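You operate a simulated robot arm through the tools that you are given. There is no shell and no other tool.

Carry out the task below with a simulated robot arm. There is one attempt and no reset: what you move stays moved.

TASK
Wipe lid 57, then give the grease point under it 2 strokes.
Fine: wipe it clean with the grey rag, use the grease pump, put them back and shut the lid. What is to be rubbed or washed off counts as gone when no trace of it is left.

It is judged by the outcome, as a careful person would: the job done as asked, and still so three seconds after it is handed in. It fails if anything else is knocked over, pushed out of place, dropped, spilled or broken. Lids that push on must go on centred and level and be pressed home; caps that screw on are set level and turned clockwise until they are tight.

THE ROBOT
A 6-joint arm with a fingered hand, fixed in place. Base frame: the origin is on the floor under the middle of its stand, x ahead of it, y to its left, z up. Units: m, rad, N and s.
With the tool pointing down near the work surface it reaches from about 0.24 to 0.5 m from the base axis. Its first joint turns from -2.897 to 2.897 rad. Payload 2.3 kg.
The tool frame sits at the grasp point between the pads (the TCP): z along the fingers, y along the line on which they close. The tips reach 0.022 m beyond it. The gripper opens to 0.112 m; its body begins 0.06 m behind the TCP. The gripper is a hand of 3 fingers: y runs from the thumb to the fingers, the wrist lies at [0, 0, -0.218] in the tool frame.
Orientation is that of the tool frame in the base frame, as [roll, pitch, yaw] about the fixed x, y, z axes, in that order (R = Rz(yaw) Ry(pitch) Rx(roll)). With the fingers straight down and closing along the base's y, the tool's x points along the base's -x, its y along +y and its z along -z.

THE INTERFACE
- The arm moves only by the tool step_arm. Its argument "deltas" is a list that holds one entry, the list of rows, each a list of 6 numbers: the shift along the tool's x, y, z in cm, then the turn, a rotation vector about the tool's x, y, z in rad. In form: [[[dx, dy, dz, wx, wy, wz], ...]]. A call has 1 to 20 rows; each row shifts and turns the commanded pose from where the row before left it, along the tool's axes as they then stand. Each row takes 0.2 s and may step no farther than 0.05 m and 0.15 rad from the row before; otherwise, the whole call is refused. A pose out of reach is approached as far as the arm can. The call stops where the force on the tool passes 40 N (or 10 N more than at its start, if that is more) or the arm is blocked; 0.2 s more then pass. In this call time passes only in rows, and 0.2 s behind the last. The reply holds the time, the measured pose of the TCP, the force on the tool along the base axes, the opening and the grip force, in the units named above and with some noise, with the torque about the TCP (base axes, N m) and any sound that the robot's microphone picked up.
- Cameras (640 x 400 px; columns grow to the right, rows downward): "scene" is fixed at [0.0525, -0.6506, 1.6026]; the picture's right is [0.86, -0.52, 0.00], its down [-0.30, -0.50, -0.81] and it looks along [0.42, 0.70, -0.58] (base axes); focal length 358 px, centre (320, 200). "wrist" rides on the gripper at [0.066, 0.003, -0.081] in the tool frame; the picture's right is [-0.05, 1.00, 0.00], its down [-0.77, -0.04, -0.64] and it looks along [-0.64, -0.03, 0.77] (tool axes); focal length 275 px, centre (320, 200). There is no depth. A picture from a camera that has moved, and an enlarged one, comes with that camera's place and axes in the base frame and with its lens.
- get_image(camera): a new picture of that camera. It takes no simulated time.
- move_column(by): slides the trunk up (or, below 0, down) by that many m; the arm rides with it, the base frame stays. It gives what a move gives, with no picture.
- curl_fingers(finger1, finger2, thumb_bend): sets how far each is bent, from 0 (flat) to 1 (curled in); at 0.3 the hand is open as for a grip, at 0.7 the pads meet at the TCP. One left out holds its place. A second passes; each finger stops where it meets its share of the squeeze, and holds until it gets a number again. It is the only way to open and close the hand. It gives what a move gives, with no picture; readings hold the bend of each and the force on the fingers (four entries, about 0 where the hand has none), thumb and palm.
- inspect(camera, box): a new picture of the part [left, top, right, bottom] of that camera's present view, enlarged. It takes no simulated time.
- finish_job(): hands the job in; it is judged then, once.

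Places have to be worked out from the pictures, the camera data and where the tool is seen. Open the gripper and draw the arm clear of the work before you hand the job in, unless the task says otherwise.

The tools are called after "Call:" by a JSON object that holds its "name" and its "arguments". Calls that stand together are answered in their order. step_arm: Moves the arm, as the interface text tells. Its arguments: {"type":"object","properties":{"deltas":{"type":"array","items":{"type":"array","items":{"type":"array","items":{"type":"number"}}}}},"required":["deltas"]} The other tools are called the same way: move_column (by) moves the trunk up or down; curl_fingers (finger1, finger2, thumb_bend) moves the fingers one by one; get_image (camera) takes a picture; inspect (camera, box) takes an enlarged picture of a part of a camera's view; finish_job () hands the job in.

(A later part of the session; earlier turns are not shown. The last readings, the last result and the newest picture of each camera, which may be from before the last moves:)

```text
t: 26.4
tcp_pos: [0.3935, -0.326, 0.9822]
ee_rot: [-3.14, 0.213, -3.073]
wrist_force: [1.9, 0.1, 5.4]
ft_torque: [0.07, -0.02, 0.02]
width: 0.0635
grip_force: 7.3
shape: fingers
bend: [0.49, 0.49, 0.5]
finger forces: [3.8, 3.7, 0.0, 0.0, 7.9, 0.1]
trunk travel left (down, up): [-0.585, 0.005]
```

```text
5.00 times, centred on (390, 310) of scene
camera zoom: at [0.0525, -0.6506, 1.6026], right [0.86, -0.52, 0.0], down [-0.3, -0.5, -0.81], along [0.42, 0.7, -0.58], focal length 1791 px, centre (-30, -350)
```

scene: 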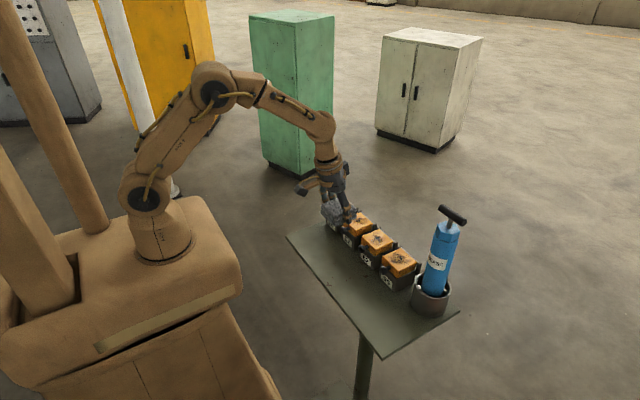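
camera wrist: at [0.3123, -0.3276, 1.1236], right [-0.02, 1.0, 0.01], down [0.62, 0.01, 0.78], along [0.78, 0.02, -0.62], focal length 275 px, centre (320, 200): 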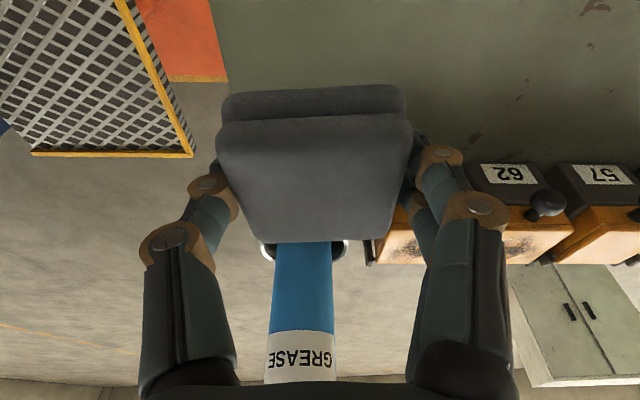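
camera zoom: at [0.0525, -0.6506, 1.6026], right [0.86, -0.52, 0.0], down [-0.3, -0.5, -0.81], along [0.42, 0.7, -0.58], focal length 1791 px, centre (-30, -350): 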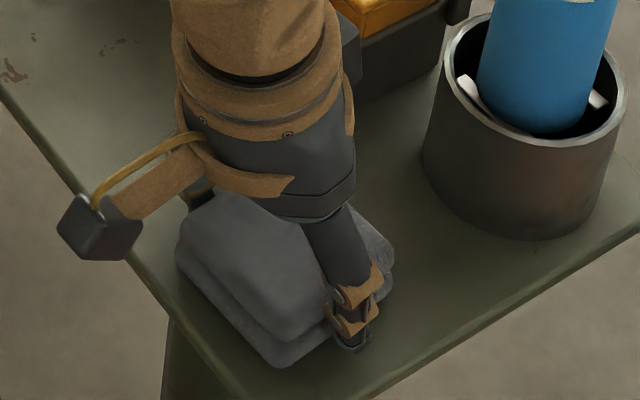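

Contact with the table at 5 N. I open the hand and rise straight up.

Call:
{"name": "curl_fingers", "arguments": {"finger1": 0.3, "finger2": 0.3, "thumb_bend": 0.3}}

Call:
{"name": "step_arm", "arguments": {"deltas": [[[-0.42, 0, -1.95, 0, 0, 0], [-0.63, 0, -2.93, 0, 0, 0], [-0.63, 0, -2.93, 0, 0, 0], [4, 0, -0.9, 0, 0, 0], [4, 0, -0.9, 0, 0, 0]]]}}

Call:
{"name": "get_image", "arguments": {"camera": "scene"}}

Call:
{"name": "get_image", "arguments": {"camera": "wrist"}}

```text
t: 27.4
tcp_pos: [0.3923, -0.3264, 0.9815]
ee_rot: [3.141, 0.213, -3.074]
wrist_force: [-0.3, 0.8, -0.6]
ft_torque: [0.0, 0.0, -0.01]
width: 0.1111
grip_force: 0.0
shape: fingers
bend: [0.3, 0.3, 0.3]
finger forces: [0.1, 0.0, 0.1, 0.1, 0.1, 0.0]
trunk travel left (down, up): [-0.585, 0.005]
```

```text
t: 28.6
tcp_pos: [0.3251, -0.3175, 1.0586]
ee_rot: [-3.132, 0.207, -3.083]
wrist_force: [0.4, 0.5, 0.0]
ft_torque: [-0.03, 0.02, -0.02]
width: 0.1115
grip_force: 0.0
shape: fingers
bend: [0.3, 0.3, 0.3]
finger forces: [0.0, 0.0, 0.1, 0.1, 0.1, 0.0]
out of reach, approached as far as the arm can: row 5
trunk travel left (down, up): [-0.585, 0.005]
```

```text
taken
```

scene: 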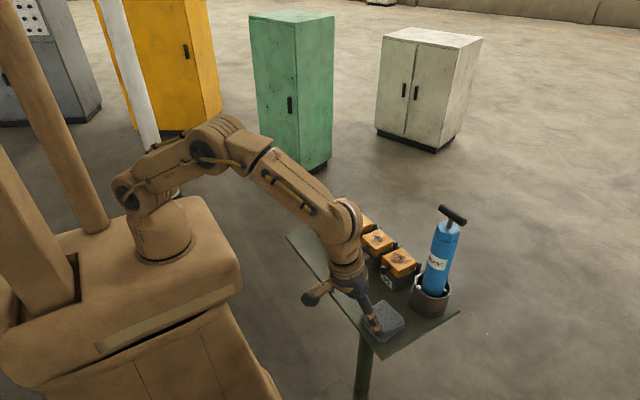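

```text
taken
camera wrist: at [0.2435, -0.3192, 1.1243], right [-0.01, 1.0, 0.0], down [0.63, 0.01, 0.78], along [0.78, 0.01, -0.63], focal length 275 px, centre (320, 200)
```

wrist: 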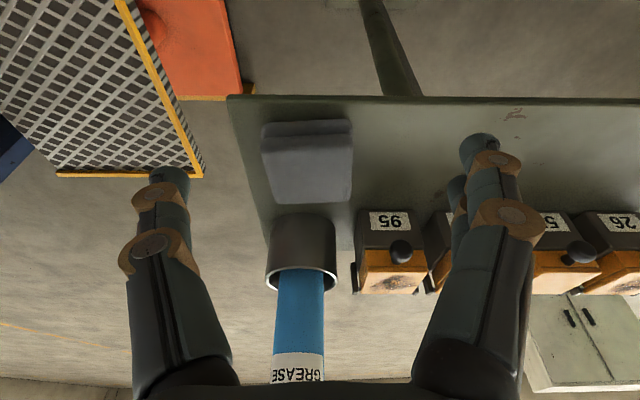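

The rag is released on its spot. I check it against its original place and move the hand over toward lid 57, turning it square again.

Call:
{"name": "step_arm", "arguments": {"deltas": [[[-1.49, 3.8, -0.73, 0, 0, 0], [-1.49, 3.8, -0.73, 0, 0, 0], [-1.49, 3.8, -0.73, 0, 0, 0], [-1.49, 3.8, -0.73, 0, 0, 0], [-1.49, 3.8, -0.73, 0, 0, 0], [-1.49, 3.8, -0.73, 0, 0, 0], [0, 0, 0, 0.012, 0, 0.0574]]]}}

Call:
{"name": "inspect", "arguments": {"camera": "scene", "box": [280, 180, 480, 360]}}

Call:
{"name": "get_image", "arguments": {"camera": "wrist"}}

```text
t: 30.2
tcp_pos: [0.3857, -0.086, 1.1213]
ee_rot: [-3.141, 0.213, -3.134]
wrist_force: [0.0, -0.5, -0.3]
ft_torque: [-0.02, -0.02, 0.01]
width: 0.1111
grip_force: 0.2
shape: fingers
bend: [0.3, 0.3, 0.3]
finger forces: [0.0, 0.0, 0.1, 0.0, 0.1, 0.0]
trunk travel left (down, up): [-0.585, 0.005]
```

```text
2.22 times, centred on (380, 270) of scene
camera zoom: at [0.0525, -0.6506, 1.6026], right [0.86, -0.52, 0.0], down [-0.3, -0.5, -0.81], along [0.42, 0.7, -0.58], focal length 796 px, centre (187, 44)
```

zoom: 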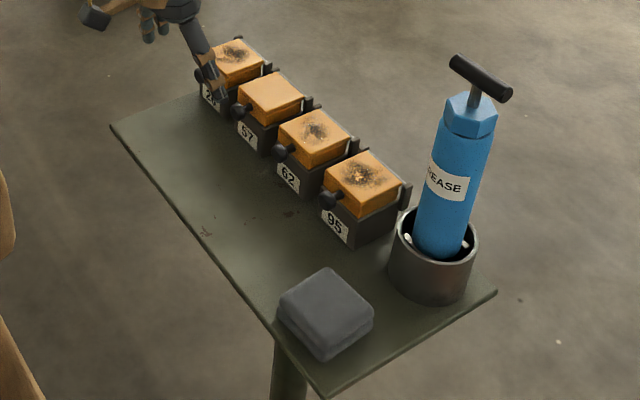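

```text
taken
camera wrist: at [0.3047, -0.0838, 1.1851], right [0.04, 1.0, 0.01], down [0.62, -0.03, 0.78], along [0.78, -0.02, -0.62], focal length 275 px, centre (320, 200)
```

wrist: 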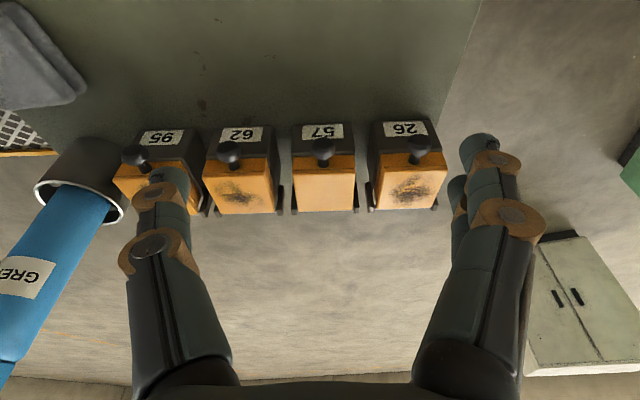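

The rag sits where it was. Before grasping the knob I look at the hand itself to see how the two fingers and the thumb are spaced.

Call:
{"name": "inspect", "arguments": {"camera": "scene", "box": [280, 160, 370, 230]}}

Call:
{"name": "inspect", "arguments": {"camera": "wrist", "box": [400, 100, 560, 220]}}

```text
5.71 times, centred on (325, 195) of scene
camera zoom: at [0.0525, -0.6506, 1.6026], right [0.86, -0.52, 0.0], down [-0.3, -0.5, -0.81], along [0.42, 0.7, -0.58], focal length 2046 px, centre (291, 229)
```

zoom: 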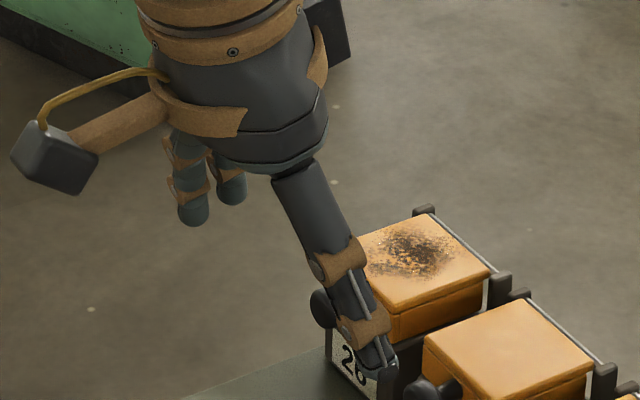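

```text
3.33 times, centred on (480, 160) of wrist
camera zoom: at [0.3047, -0.0838, 1.1851], right [0.04, 1.0, 0.01], down [0.62, -0.03, 0.78], along [0.78, -0.02, -0.62], focal length 918 px, centre (-213, 333)
```

zoom: 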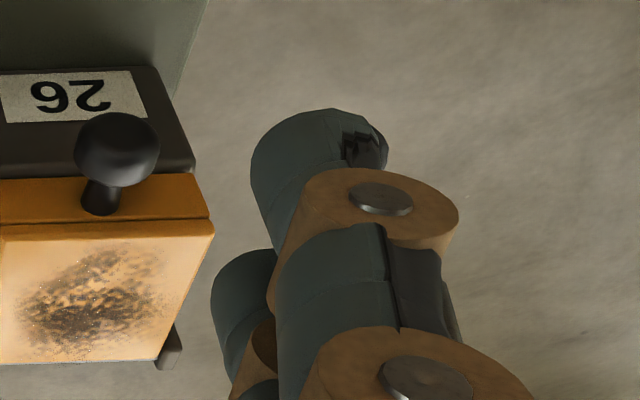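

The two fingers sit side by side (about 2 cm apart) opposite the thumb, so a pinch on the 18 mm knob is feasible. I move nearer and close the hand partway to take a precise look at knob 57.

Call:
{"name": "step_arm", "arguments": {"deltas": [[[-1.35, 0, 1.8, 0, 0, 0], [-1.35, 0, 1.8, 0, 0, 0]]]}}

Call:
{"name": "curl_fingers", "arguments": {"finger1": 0.5, "finger2": 0.5, "thumb_bend": 0.5}}

Call:
{"name": "get_image", "arguments": {"camera": "wrist"}}

Call:
{"name": "inspect", "arguments": {"camera": "wrist", "box": [220, 60, 440, 220]}}

Call:
{"name": "inspect", "arguments": {"camera": "scene", "box": [310, 180, 400, 250]}}

```text
t: 30.8
tcp_pos: [0.4196, -0.0856, 1.0917]
ee_rot: [-3.141, 0.213, -3.131]
wrist_force: [-0.5, 0.3, 0.5]
ft_torque: [0.03, 0.0, 0.03]
width: 0.1111
grip_force: 0.0
shape: fingers
bend: [0.3, 0.3, 0.3]
finger forces: [0.0, 0.1, 0.0, 0.0, 0.0, 0.1]
trunk travel left (down, up): [-0.585, 0.005]
```

```text
t: 31.8
tcp_pos: [0.4194, -0.0857, 1.0911]
ee_rot: [-3.141, 0.212, -3.133]
wrist_force: [-0.4, -0.3, -0.4]
ft_torque: [0.01, -0.01, 0.04]
width: 0.0553
grip_force: 0.1
shape: fingers
bend: [0.5, 0.5, 0.5]
finger forces: [0.1, 0.0, 0.0, 0.0, 0.0, 0.0]
trunk travel left (down, up): [-0.585, 0.005]
```

```text
taken
camera wrist: at [0.3385, -0.0834, 1.1559], right [0.04, 1.0, 0.01], down [0.62, -0.03, 0.78], along [0.78, -0.02, -0.62], focal length 275 px, centre (320, 200)
```

wrist: 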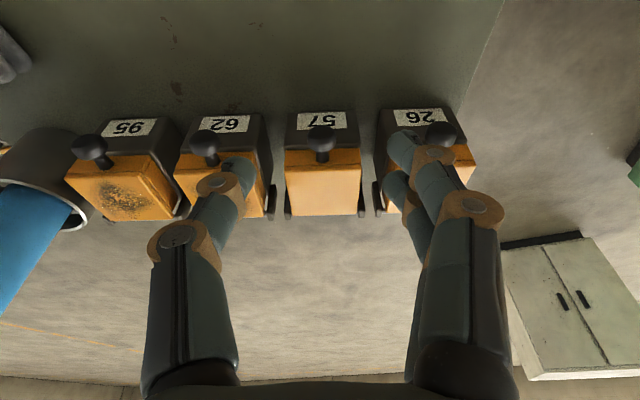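

```text
2.50 times, centred on (330, 140) of wrist
camera zoom: at [0.3385, -0.0834, 1.1559], right [0.04, 1.0, 0.01], down [0.62, -0.03, 0.78], along [0.78, -0.02, -0.62], focal length 688 px, centre (295, 350)
```

zoom: 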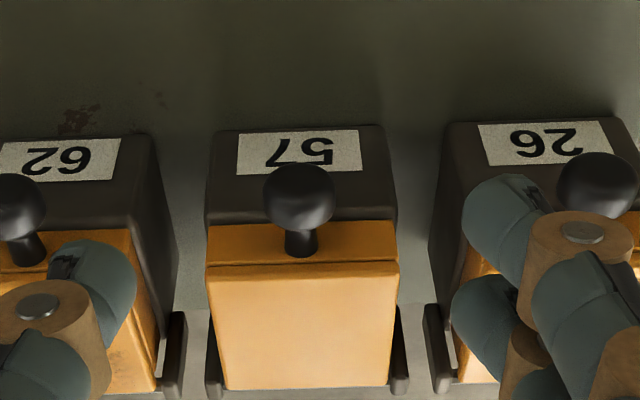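

```text
5.71 times, centred on (355, 215) of scene
camera zoom: at [0.0525, -0.6506, 1.6026], right [0.86, -0.52, 0.0], down [-0.3, -0.5, -0.81], along [0.42, 0.7, -0.58], focal length 2046 px, centre (120, 114)
```

zoom: 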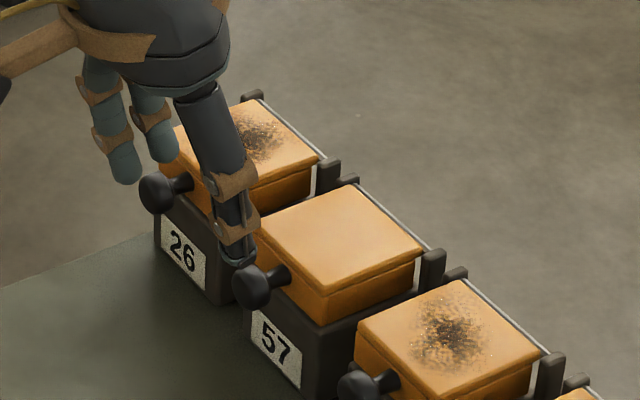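

Knob ball: about (0.4555, -0.085, 1.012), ∅18 mm, lid front face at x≈0.475. I lower the part-closed hand around the knob so the ball ends near the fingertips.

Call:
{"name": "step_arm", "arguments": {"deltas": [[[-0.6, 0.02, 2.33, 0, 0, 0], [-0.6, 0.02, 2.33, 0, 0, 0]]]}}

Call:
{"name": "get_image", "arguments": {"camera": "wrist"}}

Call:
{"name": "inspect", "arguments": {"camera": "scene", "box": [310, 190, 390, 250]}}

```text
t: 32.4
tcp_pos: [0.4417, -0.0841, 1.0489]
ee_rot: [-3.141, 0.211, -3.131]
wrist_force: [0.0, 0.4, 0.6]
ft_torque: [0.0, 0.0, 0.0]
width: 0.056
grip_force: 0.0
shape: fingers
bend: [0.5, 0.5, 0.5]
finger forces: [0.0, 0.0, 0.0, 0.0, 0.0, 0.0]
trunk travel left (down, up): [-0.585, 0.005]
```

```text
taken
camera wrist: at [0.3611, -0.0821, 1.1124], right [0.04, 1.0, 0.01], down [0.62, -0.03, 0.78], along [0.78, -0.02, -0.62], focal length 275 px, centre (320, 200)
```

wrist: 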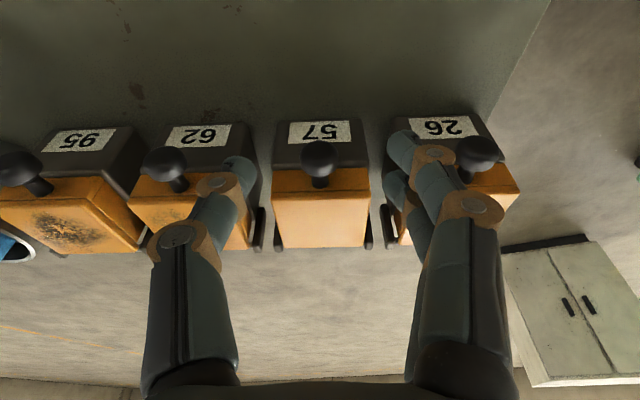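

```text
6.67 times, centred on (350, 220) of scene
camera zoom: at [0.0525, -0.6506, 1.6026], right [0.86, -0.52, 0.0], down [-0.3, -0.5, -0.81], along [0.42, 0.7, -0.58], focal length 2388 px, centre (120, 67)
```

zoom: 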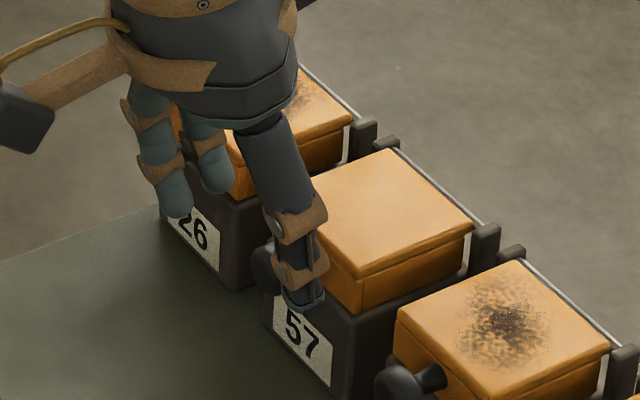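

The knob lies centred between thumb and fingers. I make the last 2.4 cm and then close gently.

Call:
{"name": "step_arm", "arguments": {"deltas": [[[-0.13, -0.05, 1.2, 0, 0, 0], [-0.13, -0.05, 1.2, 0, 0, 0]]]}}

Call:
{"name": "get_image", "arguments": {"camera": "wrist"}}

Call:
{"name": "inspect", "arguments": {"camera": "scene", "box": [310, 190, 390, 250]}}

```text
t: 33.0
tcp_pos: [0.4502, -0.0863, 1.0252]
ee_rot: [-3.141, 0.214, -3.131]
wrist_force: [0.4, -0.5, -0.1]
ft_torque: [0.02, 0.0, 0.03]
width: 0.0556
grip_force: 0.0
shape: fingers
bend: [0.5, 0.5, 0.5]
finger forces: [0.0, 0.1, 0.0, 0.0, 0.0, 0.1]
trunk travel left (down, up): [-0.585, 0.005]
```

```text
taken
camera wrist: at [0.3681, -0.083, 1.0894], right [0.04, 1.0, 0.01], down [0.62, -0.03, 0.78], along [0.78, -0.02, -0.62], focal length 275 px, centre (320, 200)
```

wrist: 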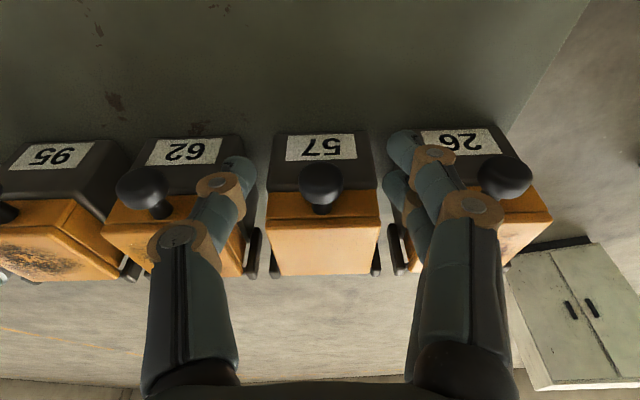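

```text
6.67 times, centred on (350, 220) of scene
camera zoom: at [0.0525, -0.6506, 1.6026], right [0.86, -0.52, 0.0], down [-0.3, -0.5, -0.81], along [0.42, 0.7, -0.58], focal length 2388 px, centre (120, 67)
```

zoom: 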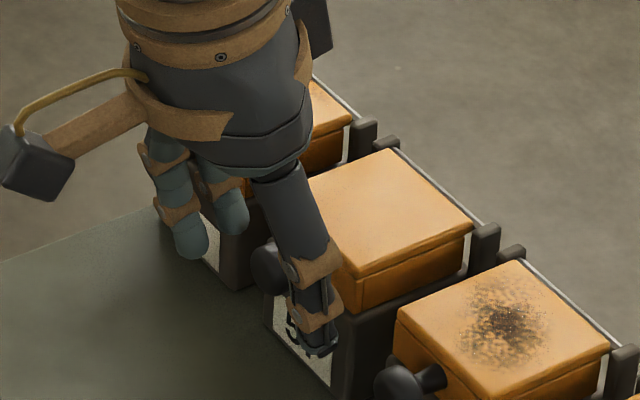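

The ball sits right at the fingertips. I close the fingers on it.

Call:
{"name": "curl_fingers", "arguments": {"finger1": 0.63, "finger2": 0.63, "thumb_bend": 0.63}}

Call:
{"name": "get_image", "arguments": {"camera": "wrist"}}

```text
t: 34.0
tcp_pos: [0.4506, -0.0854, 1.0253]
ee_rot: [-3.141, 0.214, -3.131]
wrist_force: [-0.3, 1.5, 0.1]
ft_torque: [0.02, 0.03, -0.01]
width: 0.0201
grip_force: 0.1
shape: fingers
bend: [0.63, 0.63, 0.63]
finger forces: [0.1, 0.1, 0.0, 0.1, 0.1, 0.0]
trunk travel left (down, up): [-0.585, 0.005]
```

```text
taken
camera wrist: at [0.3679, -0.083, 1.0895], right [0.04, 1.0, 0.01], down [0.62, -0.03, 0.78], along [0.78, -0.02, -0.62], focal length 275 px, centre (320, 200)
```

wrist: 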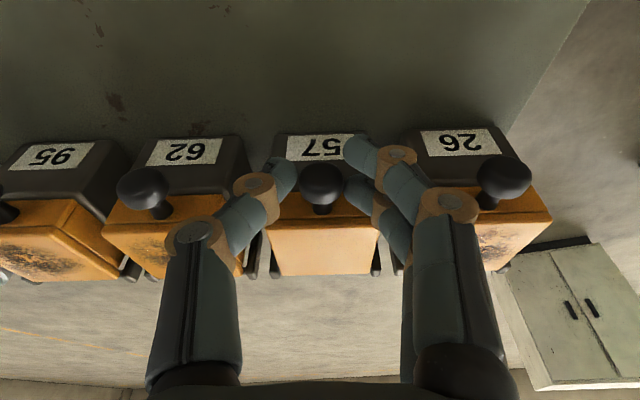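

Width is 2.0 cm with the ball between the tips, not yet pinched. I close a little more.

Call:
{"name": "curl_fingers", "arguments": {"finger1": 0.69, "finger2": 0.69, "thumb_bend": 0.69}}

Call:
{"name": "get_image", "arguments": {"camera": "wrist"}}

```text
t: 35.0
tcp_pos: [0.45, -0.0856, 1.026]
ee_rot: [-3.141, 0.214, -3.132]
wrist_force: [0.6, -1.6, -0.3]
ft_torque: [-0.01, -0.02, 0.03]
width: 0.0104
grip_force: 3.5
shape: fingers
bend: [0.69, 0.65, 0.67]
finger forces: [0.0, 2.6, 0.1, 0.0, 4.1, 0.0]
trunk travel left (down, up): [-0.585, 0.005]
```

```text
taken
camera wrist: at [0.368, -0.0834, 1.0895], right [0.04, 1.0, 0.01], down [0.62, -0.03, 0.78], along [0.78, -0.02, -0.62], focal length 275 px, centre (320, 200)
```

wrist: 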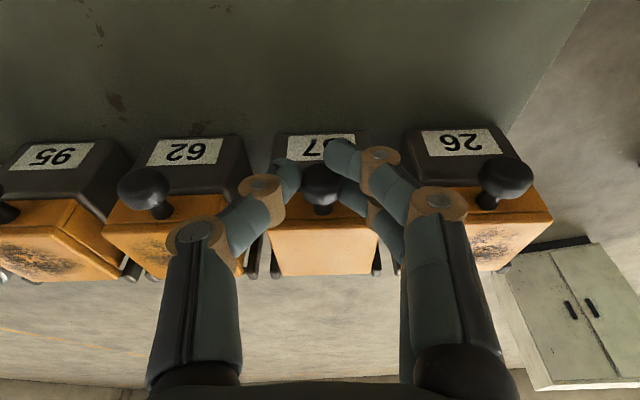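

Thumb and finger 2 now pinch the ball (about 3–4 N). I raise the knob along the arc about the rear hinge (≈x 0.538, z 1.016), first 25° only, and check that the lid follows.

Call:
{"name": "step_arm", "arguments": {"deltas": [[[-0.29, 0, -1.2, 0, 0, 0], [-0.47, 0, -1.15, 0, 0, 0], [-0.64, 0, -1.06, 0, 0, 0]]]}}

Call:
{"name": "get_image", "arguments": {"camera": "wrist"}}

Call:
{"name": "inspect", "arguments": {"camera": "scene", "box": [310, 180, 400, 250]}}

```text
t: 35.8
tcp_pos: [0.4559, -0.0863, 1.062]
ee_rot: [-3.141, 0.214, -3.133]
wrist_force: [0.6, -2.8, -1.5]
ft_torque: [-0.06, 0.04, 0.0]
width: 0.01
grip_force: 2.7
shape: fingers
bend: [0.69, 0.66, 0.67]
finger forces: [0.0, 1.7, 0.0, 0.0, 4.3, 0.0]
trunk travel left (down, up): [-0.585, 0.005]
```

```text
taken
camera wrist: at [0.3747, -0.0838, 1.1258], right [0.04, 1.0, 0.01], down [0.62, -0.03, 0.78], along [0.78, -0.02, -0.62], focal length 275 px, centre (320, 200)
```

wrist: 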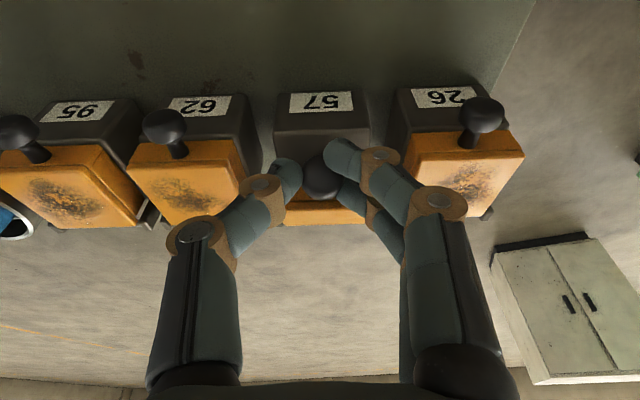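

```text
5.71 times, centred on (355, 215) of scene
camera zoom: at [0.0525, -0.6506, 1.6026], right [0.86, -0.52, 0.0], down [-0.3, -0.5, -0.81], along [0.42, 0.7, -0.58], focal length 2046 px, centre (120, 114)
```

zoom: 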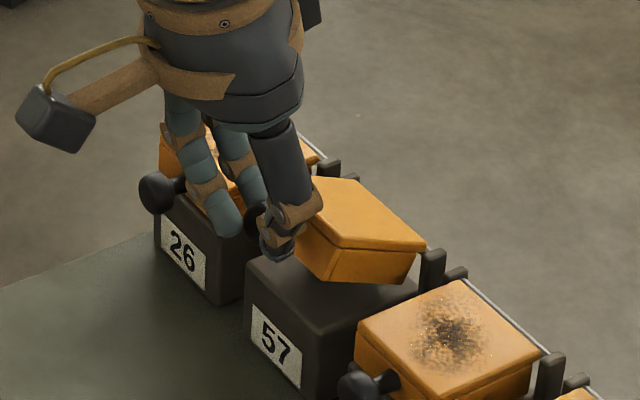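

The lid is lifting with the knob. I continue the arc to about 50°, tilting the hand outward slightly for reach.

Call:
{"name": "step_arm", "arguments": {"deltas": [[[-0.7, 0, -0.96, 0, -0.06, 0], [-0.87, 0, -0.77, 0, -0.06, 0], [-1.02, 0, -0.56, 0, -0.06, 0]]]}}

Call:
{"name": "get_image", "arguments": {"camera": "wrist"}}

Call:
{"name": "inspect", "arguments": {"camera": "scene", "box": [310, 180, 400, 250]}}

```text
t: 36.6
tcp_pos: [0.4719, -0.0845, 1.0927]
ee_rot: [-3.141, 0.396, -3.132]
wrist_force: [-5.6, -1.1, 4.1]
ft_torque: [0.06, 0.17, 0.02]
width: 0.01
grip_force: 11.9
shape: fingers
bend: [0.71, 0.66, 0.67]
finger forces: [17.1, 2.9, 0.0, 0.0, 4.8, 0.1]
trunk travel left (down, up): [-0.585, 0.005]
```

```text
taken
camera wrist: at [0.3809, -0.0833, 1.1406], right [0.03, 1.0, 0.02], down [0.47, -0.03, 0.88], along [0.88, -0.02, -0.47], focal length 275 px, centre (320, 200)
```

wrist: 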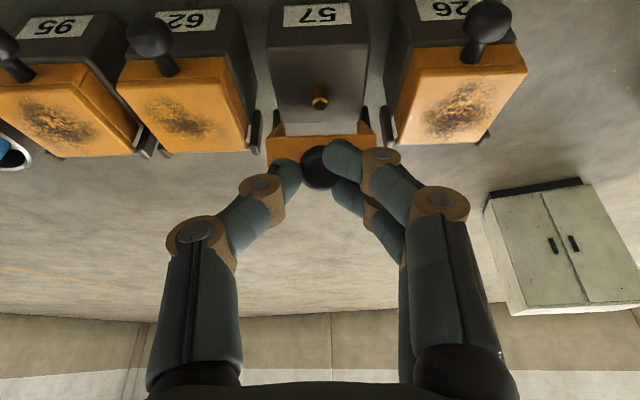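

```text
5.71 times, centred on (355, 215) of scene
camera zoom: at [0.0525, -0.6506, 1.6026], right [0.86, -0.52, 0.0], down [-0.3, -0.5, -0.81], along [0.42, 0.7, -0.58], focal length 2046 px, centre (120, 114)
```

zoom: 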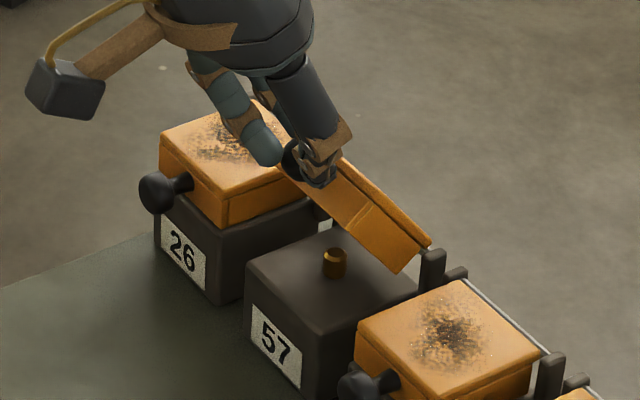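

The lid is now about 50° open, and the brass grease nipple is visible on the box. The hand is pressing a bit against the knob radially, so I ease back 2–3 mm and re-read the forces.

Call:
{"name": "step_arm", "arguments": {"deltas": [[[0.2, 0, -0.25, 0, 0, 0]]]}}

Call:
{"name": "inspect", "arguments": {"camera": "wrist", "box": [220, 60, 440, 240]}}

```text
t: 37.0
tcp_pos: [0.4725, -0.0862, 1.0915]
ee_rot: [3.141, 0.394, -3.133]
wrist_force: [0.7, -2.2, -0.6]
ft_torque: [-0.05, 0.03, 0.02]
width: 0.0099
grip_force: 5.8
shape: fingers
bend: [0.69, 0.66, 0.67]
finger forces: [5.5, 2.8, 0.0, 0.0, 3.0, 0.0]
trunk travel left (down, up): [-0.585, 0.005]
```

```text
2.22 times, centred on (330, 150) of wrist
camera zoom: at [0.3804, -0.0835, 1.141], right [0.03, 1.0, 0.02], down [0.47, -0.03, 0.88], along [0.88, -0.02, -0.47], focal length 612 px, centre (298, 311)
```

zoom: 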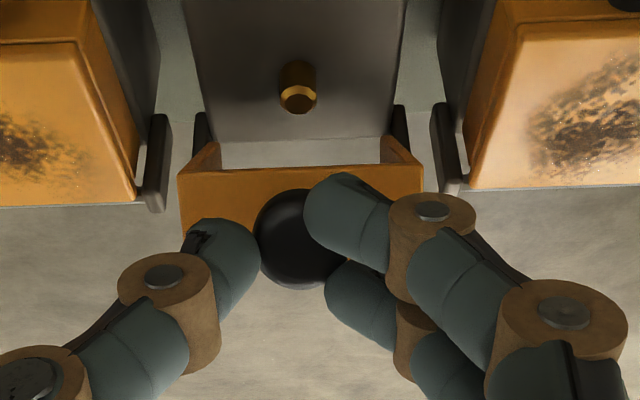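

The pinch is now three-pointed and the force has relaxed. I carry on along the arc to about 70°.

Call:
{"name": "step_arm", "arguments": {"deltas": [[[-1.08, 0, -0.5, 0, -0.06, 0], [-1.17, 0, -0.24, 0, -0.06, 0]]]}}

Call:
{"name": "inspect", "arguments": {"camera": "wrist", "box": [220, 60, 440, 240]}}

Call:
{"name": "inspect", "arguments": {"camera": "scene", "box": [310, 180, 400, 250]}}

```text
t: 37.6
tcp_pos: [0.4902, -0.0852, 1.109]
ee_rot: [3.14, 0.516, -3.131]
wrist_force: [-0.1, 0.9, 0.4]
ft_torque: [-0.01, 0.04, 0.0]
width: 0.0055
grip_force: 1.6
shape: fingers
bend: [0.69, 0.68, 0.69]
finger forces: [0.5, 0.6, 0.1, 0.1, 0.6, 0.1]
trunk travel left (down, up): [-0.585, 0.005]
```

```text
2.22 times, centred on (330, 150) of wrist
camera zoom: at [0.3929, -0.0831, 1.146], right [0.03, 1.0, 0.02], down [0.36, -0.03, 0.93], along [0.93, -0.02, -0.36], focal length 612 px, centre (298, 311)
```

zoom: 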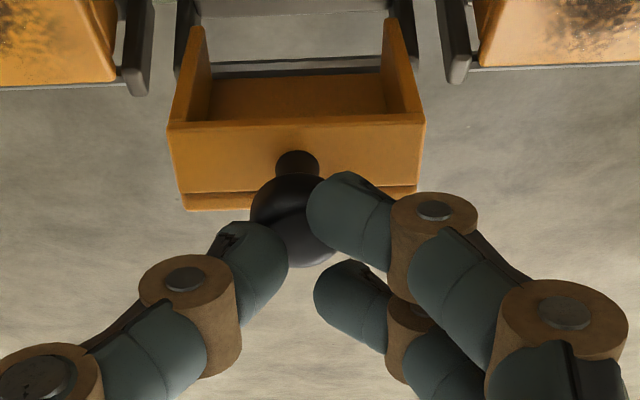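

```text
5.71 times, centred on (355, 215) of scene
camera zoom: at [0.0525, -0.6506, 1.6026], right [0.86, -0.52, 0.0], down [-0.3, -0.5, -0.81], along [0.42, 0.7, -0.58], focal length 2046 px, centre (120, 114)
```

zoom: 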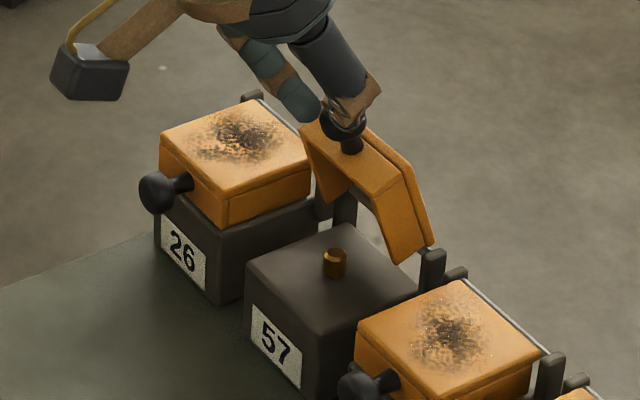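

The lid is around 75–80° open but the ball has slid toward the very tips. I push a few mm deeper along the fingers while continuing the arc, so finger 1 stays behind the knob.

Call:
{"name": "step_arm", "arguments": {"deltas": [[[-0.4, 0, 0.5, 0, 0, 0], [-0.8, 0, 0.1, 0, -0.06, 0]]]}}

Call:
{"name": "inspect", "arguments": {"camera": "wrist", "box": [220, 60, 440, 240]}}

Call:
{"name": "inspect", "arguments": {"camera": "scene", "box": [310, 180, 400, 250]}}

```text
t: 38.2
tcp_pos: [0.501, -0.0863, 1.1129]
ee_rot: [3.141, 0.58, -3.132]
wrist_force: [-3.9, -1.4, 13.9]
ft_torque: [-0.11, 0.0, 0.0]
width: 0.005
grip_force: 8.0
shape: fingers
bend: [0.69, 0.68, 0.71]
finger forces: [2.9, 0.5, 0.0, 0.1, 12.1, 0.0]
trunk travel left (down, up): [-0.585, 0.005]
```

```text
2.22 times, centred on (330, 150) of wrist
camera zoom: at [0.4014, -0.0835, 1.1426], right [0.03, 1.0, 0.03], down [0.3, -0.03, 0.95], along [0.95, -0.02, -0.3], focal length 612 px, centre (298, 311)
```

zoom: 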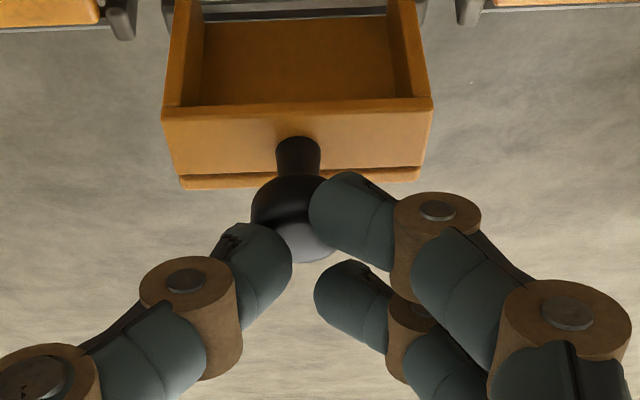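

```text
5.71 times, centred on (355, 215) of scene
camera zoom: at [0.0525, -0.6506, 1.6026], right [0.86, -0.52, 0.0], down [-0.3, -0.5, -0.81], along [0.42, 0.7, -0.58], focal length 2046 px, centre (120, 114)
```

zoom: 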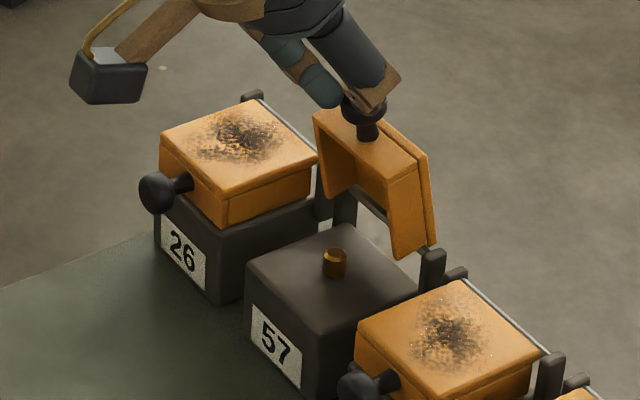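

The tips now ride on top of the ball at about 75°, pressing down 14 N. I move along the tangent (+x, slightly up) so thumb and finger carry the knob further over.

Call:
{"name": "step_arm", "arguments": {"deltas": [[[-0.7, 0, 0.02, 0, 0, 0], [-0.7, 0, 0.05, 0, 0, 0]]]}}

Call:
{"name": "inspect", "arguments": {"camera": "wrist", "box": [220, 60, 440, 240]}}

Call:
{"name": "inspect", "arguments": {"camera": "scene", "box": [310, 180, 400, 250]}}

```text
t: 38.8
tcp_pos: [0.515, -0.0855, 1.1153]
ee_rot: [3.141, 0.574, -3.133]
wrist_force: [-0.8, 0.4, 1.7]
ft_torque: [0.01, -0.01, 0.02]
width: 0.0055
grip_force: 1.4
shape: fingers
bend: [0.69, 0.69, 0.69]
finger forces: [1.2, 0.1, 0.0, 0.0, 1.5, 0.0]
trunk travel left (down, up): [-0.585, 0.005]
```

```text
2.22 times, centred on (330, 150) of wrist
camera zoom: at [0.4156, -0.083, 1.1474], right [0.03, 1.0, 0.03], down [0.3, -0.03, 0.95], along [0.95, -0.02, -0.3], focal length 612 px, centre (298, 311)
```

zoom: 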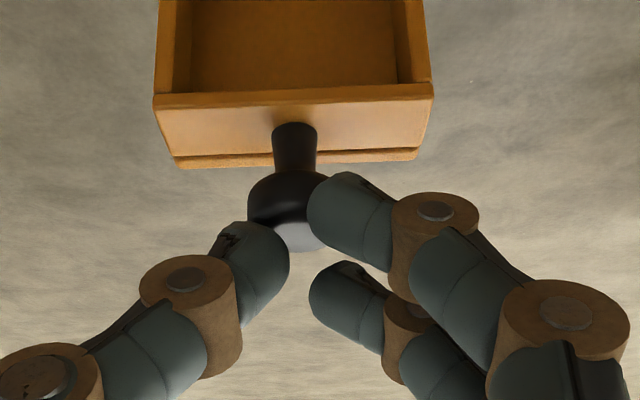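

```text
5.71 times, centred on (355, 215) of scene
camera zoom: at [0.0525, -0.6506, 1.6026], right [0.86, -0.52, 0.0], down [-0.3, -0.5, -0.81], along [0.42, 0.7, -0.58], focal length 2046 px, centre (120, 114)
```

zoom: 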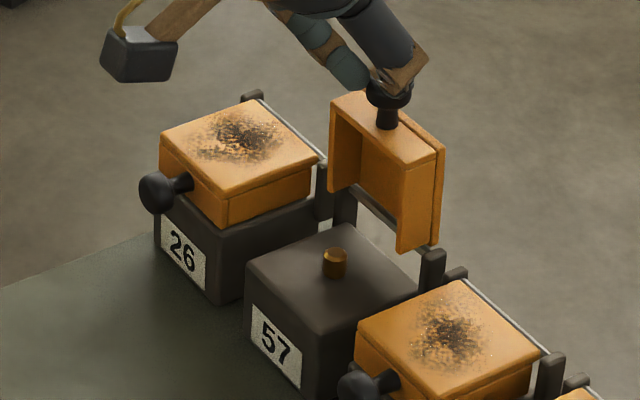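

The lid is close to vertical and moving along. I continue forward two more small steps to bring it past vertical.

Call:
{"name": "step_arm", "arguments": {"deltas": [[[-0.67, 0, 0.42, 0, 0, 0], [-0.63, 0, 0.46, 0, 0, 0]]]}}

Call:
{"name": "inspect", "arguments": {"camera": "wrist", "box": [220, 60, 440, 240]}}

Call:
{"name": "inspect", "arguments": {"camera": "scene", "box": [310, 180, 400, 250]}}

```text
t: 39.4
tcp_pos: [0.5302, -0.0852, 1.1163]
ee_rot: [3.141, 0.574, -3.134]
wrist_force: [-0.3, -0.4, 4.7]
ft_torque: [-0.03, -0.01, 0.01]
width: 0.0051
grip_force: 3.1
shape: fingers
bend: [0.69, 0.69, 0.69]
finger forces: [1.0, 0.0, 0.1, 0.0, 4.8, 0.1]
trunk travel left (down, up): [-0.585, 0.005]
```

```text
2.22 times, centred on (330, 150) of wrist
camera zoom: at [0.4311, -0.0829, 1.1474], right [0.03, 1.0, 0.03], down [0.3, -0.03, 0.95], along [0.95, -0.02, -0.3], focal length 612 px, centre (298, 311)
```

zoom: 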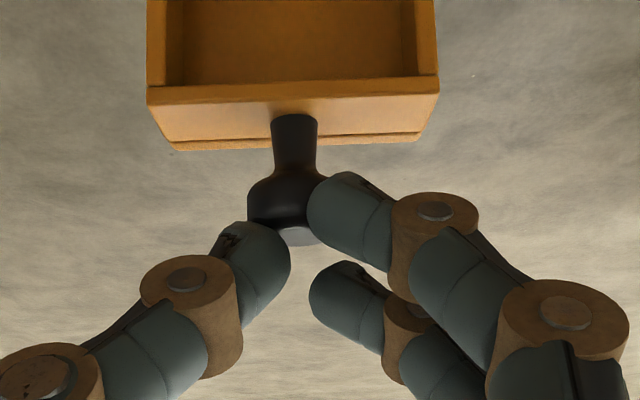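

```text
5.71 times, centred on (355, 215) of scene
camera zoom: at [0.0525, -0.6506, 1.6026], right [0.86, -0.52, 0.0], down [-0.3, -0.5, -0.81], along [0.42, 0.7, -0.58], focal length 2046 px, centre (120, 114)
```

zoom: 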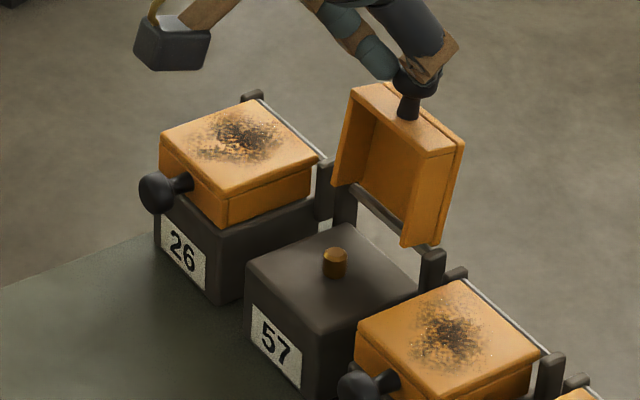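

Past vertical now (~100°). I follow it a bit farther so that it comes to rest against its stop rather than dropping.

Call:
{"name": "step_arm", "arguments": {"deltas": [[[-0.6, 0, 0.52, 0, 0, 0], [-0.57, 0, 0.6, 0, 0, 0]]]}}

Call:
{"name": "inspect", "arguments": {"camera": "wrist", "box": [220, 60, 440, 240]}}

Call:
{"name": "inspect", "arguments": {"camera": "scene", "box": [310, 180, 400, 250]}}

```text
t: 40.0
tcp_pos: [0.5475, -0.0851, 1.1137]
ee_rot: [3.141, 0.576, -3.133]
wrist_force: [1.8, -0.3, 6.8]
ft_torque: [-0.07, -0.06, 0.04]
width: 0.0053
grip_force: 3.7
shape: fingers
bend: [0.69, 0.69, 0.69]
finger forces: [1.0, 0.0, 0.1, 0.1, 7.1, 0.0]
trunk travel left (down, up): [-0.585, 0.005]
```

```text
2.22 times, centred on (330, 150) of wrist
camera zoom: at [0.4474, -0.0828, 1.1449], right [0.03, 1.0, 0.03], down [0.3, -0.03, 0.95], along [0.95, -0.02, -0.3], focal length 612 px, centre (298, 311)
```

zoom: 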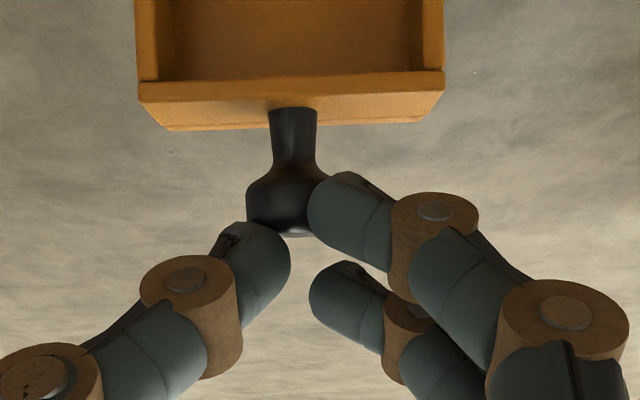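

```text
5.71 times, centred on (355, 215) of scene
camera zoom: at [0.0525, -0.6506, 1.6026], right [0.86, -0.52, 0.0], down [-0.3, -0.5, -0.81], along [0.42, 0.7, -0.58], focal length 2046 px, centre (120, 114)
```

zoom: 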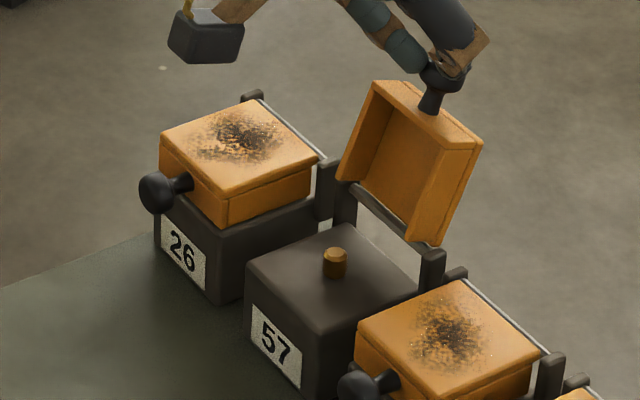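

The lid stands at about 110° and stays with the hand. I back straight off along the fingers to see whether it rests there by itself.

Call:
{"name": "step_arm", "arguments": {"deltas": [[[0, 0, -1.0, 0, 0, 0], [0, 0, -2.0, 0, 0, 0], [0, 0, -3.0, 0, 0, 0]]]}}

Call:
{"name": "get_image", "arguments": {"camera": "wrist"}}

Call:
{"name": "inspect", "arguments": {"camera": "scene", "box": [310, 180, 400, 250]}}

```text
t: 40.8
tcp_pos: [0.5119, -0.0853, 1.1638]
ee_rot: [3.141, 0.573, -3.132]
wrist_force: [-0.4, 0.1, 0.7]
ft_torque: [0.0, 0.0, -0.01]
width: 0.0047
grip_force: 0.1
shape: fingers
bend: [0.69, 0.69, 0.69]
finger forces: [0.0, 0.1, 0.0, 0.1, 0.1, 0.1]
trunk travel left (down, up): [-0.585, 0.005]
```

```text
taken
camera wrist: at [0.4134, -0.0826, 1.1943], right [0.03, 1.0, 0.03], down [0.3, -0.03, 0.95], along [0.95, -0.02, -0.3], focal length 275 px, centre (320, 200)
```

wrist: 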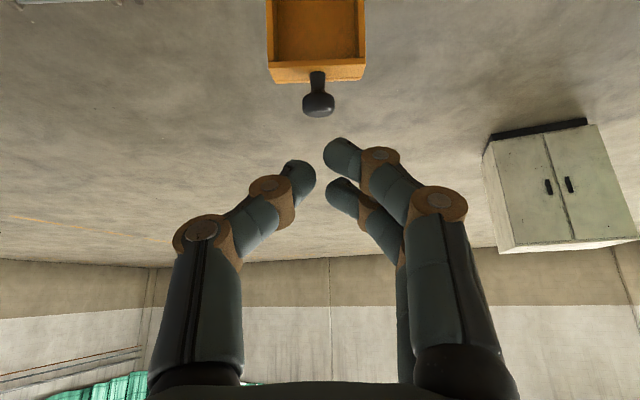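

```text
5.71 times, centred on (355, 215) of scene
camera zoom: at [0.0525, -0.6506, 1.6026], right [0.86, -0.52, 0.0], down [-0.3, -0.5, -0.81], along [0.42, 0.7, -0.58], focal length 2046 px, centre (120, 114)
```

zoom: 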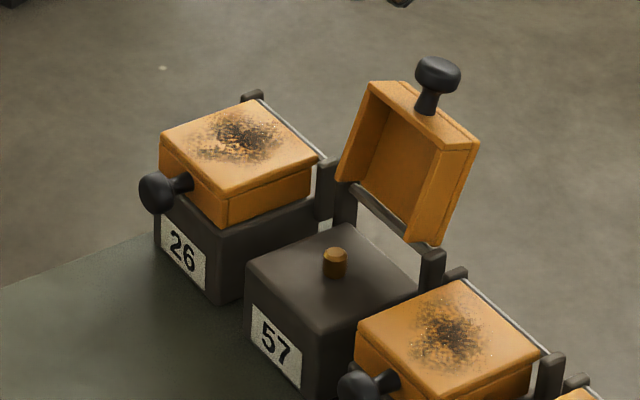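

The lid rests open at about 108° on its own. The nipple is near (0.50, -0.085), top about z 1.013. Now I study the pump in detail.

Call:
{"name": "inspect", "arguments": {"camera": "scene", "box": [405, 195, 475, 265]}}

Call:
{"name": "inspect", "arguments": {"camera": "scene", "box": [400, 260, 465, 325]}}

Call:
{"name": "inspect", "arguments": {"camera": "scene", "box": [345, 205, 385, 245]}}

```text
5.71 times, centred on (440, 230) of scene
camera zoom: at [0.0525, -0.6506, 1.6026], right [0.86, -0.52, 0.0], down [-0.3, -0.5, -0.81], along [0.42, 0.7, -0.58], focal length 2046 px, centre (-366, 29)
```

zoom: 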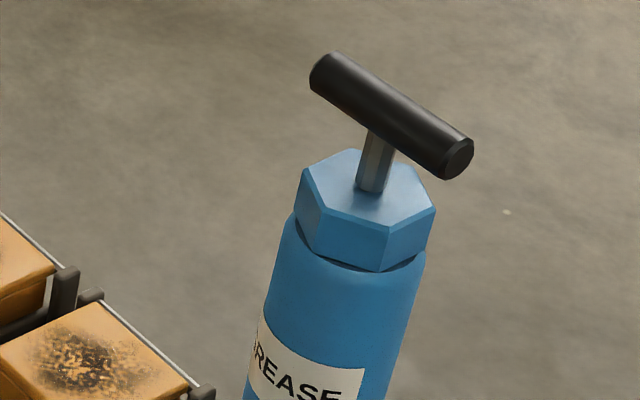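

```text
6.15 times, centred on (432, 292) of scene
camera zoom: at [0.0525, -0.6506, 1.6026], right [0.86, -0.52, 0.0], down [-0.3, -0.5, -0.81], along [0.42, 0.7, -0.58], focal length 2204 px, centre (-372, -369)
```

zoom: 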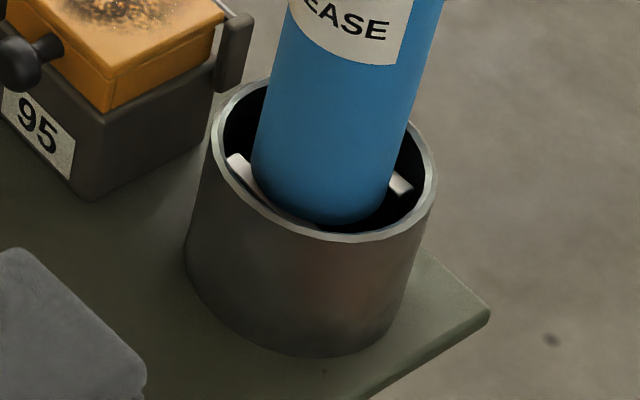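

```text
10.00 times, centred on (365, 225) of scene
camera zoom: at [0.0525, -0.6506, 1.6026], right [0.86, -0.52, 0.0], down [-0.3, -0.5, -0.81], along [0.42, 0.7, -0.58], focal length 3581 px, centre (-130, -50)
```

zoom: 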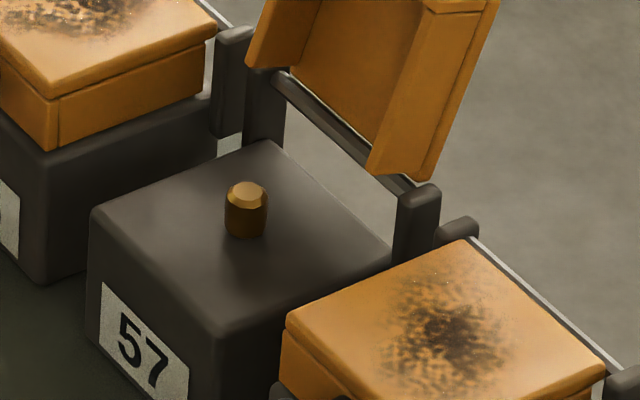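

The pump stands at about (0.52, -0.336), barrel ∅≈48 mm exposed z≈1.02–1.14, T-bar along y at z≈1.203. I draw back from the lid, tilt the hand nearly horizontal and turn it toward the pump, staying high above the boxes.

Call:
{"name": "step_arm", "arguments": {"deltas": [[[1.36, -1.75, -3.6, 0, 0, 0], [1.36, -1.75, -3.6, 0, 0, 0], [0, 0, 0, 0, -0.146, 0], [0, 0, 0, 0, -0.146, 0], [0, 0, 0, 0, -0.146, 0], [0, 0, 0, 0, -0.146, 0], [0, 0, 0, 0, -0.146, 0], [0, 0, 0, 0.135, 0, 0.037], [0, 0, 0, 0.135, 0, 0.037], [0, 0, 0, 0.135, 0, 0.037], [0, 0, 0, 0.135, 0, 0.037], [0, 0, 0, 0.135, 0, 0.037], [0, 0, 0, 0.135, 0, 0.037], [0, 0, 0, 0.135, 0, 0.037]]]}}

Call:
{"name": "get_image", "arguments": {"camera": "wrist"}}

Call:
{"name": "get_image", "arguments": {"camera": "scene"}}

```text
t: 43.8
tcp_pos: [0.5128, -0.0697, 1.3747]
ee_rot: [3.139, 1.302, 2.169]
wrist_force: [-0.1, -0.1, 1.1]
ft_torque: [0.05, -0.02, 0.02]
width: 0.0047
grip_force: 0.1
shape: fingers
bend: [0.69, 0.69, 0.69]
finger forces: [0.1, 0.1, 0.0, 0.1, 0.1, 0.0]
out of reach, approached as far as the arm can: row 4, 5, 6, 7, 9
trunk travel left (down, up): [-0.585, 0.005]
```

```text
taken
camera wrist: at [0.4615, 0.0113, 1.3314], right [0.83, 0.55, 0.05], down [-0.26, 0.32, 0.91], along [0.49, -0.77, 0.41], focal length 275 px, centre (320, 200)
```

wrist: 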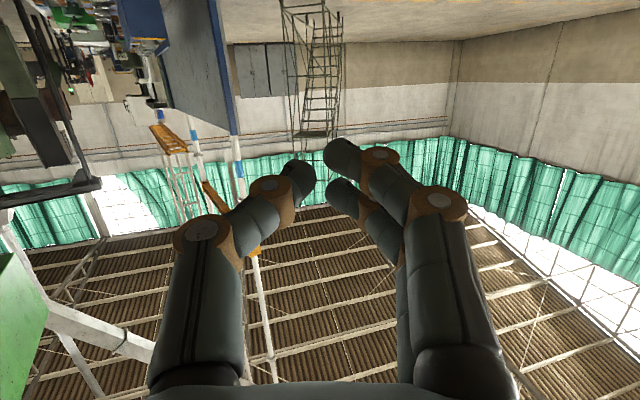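

```text
taken
```

scene: 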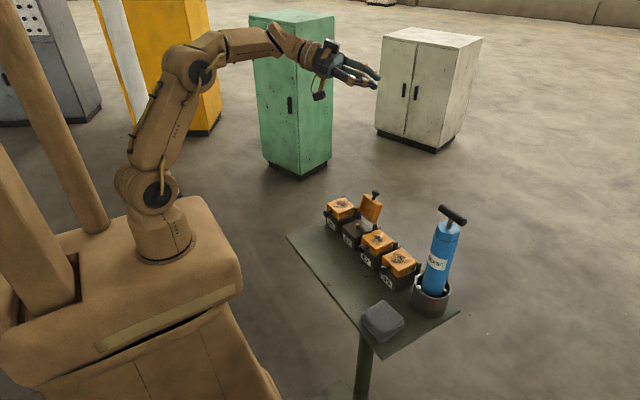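

With the hand turned far out of the arm's plane the wrist comes near its singular position at low heights, so the pose drifted upward—safely. I lower the trunk so the forearm stays flatter, which suits a near-horizontal hand at the pump's height.

Call:
{"name": "move_column", "arguments": {"by": -0.16}}

Call:
{"name": "get_image", "arguments": {"camera": "scene"}}

```text
t: 45.6
tcp_pos: [0.5109, -0.0702, 1.2143]
ee_rot: [3.138, 1.302, 2.17]
wrist_force: [0.4, -0.1, 0.2]
ft_torque: [0.0, 0.0, -0.01]
width: 0.0045
grip_force: 0.1
shape: fingers
bend: [0.69, 0.69, 0.69]
finger forces: [0.0, 0.1, 0.1, 0.0, 0.0, 0.0]
trunk travel left (down, up): [-0.425, 0.165]
```

```text
taken
```

scene: 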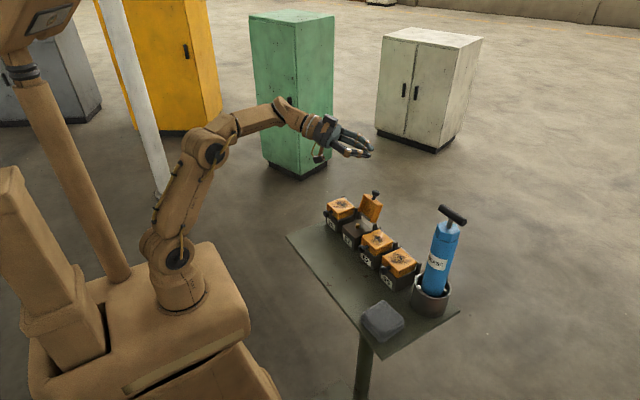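

Now I lessen the tilt to 60° and bring the hand to a stand-off in front of the pump, high enough over box 95.

Call:
{"name": "step_arm", "arguments": {"deltas": [[[0, 0, 0, 0, 0.1275, 0], [0, 0, 0, 0, 0.1275, 0], [0.58, -2.92, 2.2, 0, 0, 0], [0.58, -2.92, 2.2, 0, 0, 0], [0.58, -2.92, 2.2, 0, 0, 0], [0.58, -2.92, 2.2, 0, 0, 0], [0.58, -2.92, 2.2, 0, 0, 0]]]}}

Call:
{"name": "get_image", "arguments": {"camera": "wrist"}}

Call:
{"name": "get_image", "arguments": {"camera": "scene"}}

```text
t: 47.2
tcp_pos: [0.4322, -0.218, 1.1309]
ee_rot: [3.141, 1.047, 2.171]
wrist_force: [1.1, -0.3, 0.0]
ft_torque: [0.03, -0.01, 0.0]
width: 0.0045
grip_force: 0.0
shape: fingers
bend: [0.69, 0.69, 0.69]
finger forces: [0.1, 0.0, 0.0, 0.0, 0.0, 0.1]
out of reach, approached as far as the arm can: row 2
trunk travel left (down, up): [-0.425, 0.165]
```

```text
taken
camera wrist: at [0.377, -0.1315, 1.1131], right [0.84, 0.55, 0.04], down [-0.12, 0.12, 0.99], along [0.53, -0.83, 0.16], focal length 275 px, centre (320, 200)
```

wrist: 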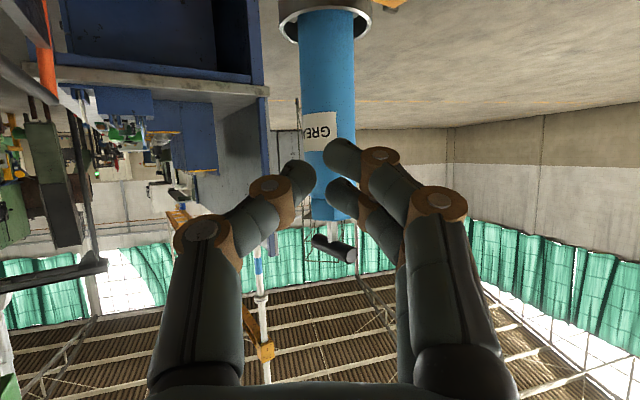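

```text
taken
```

scene: 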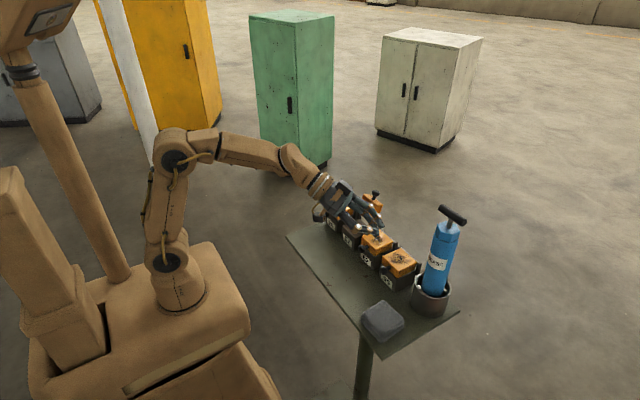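

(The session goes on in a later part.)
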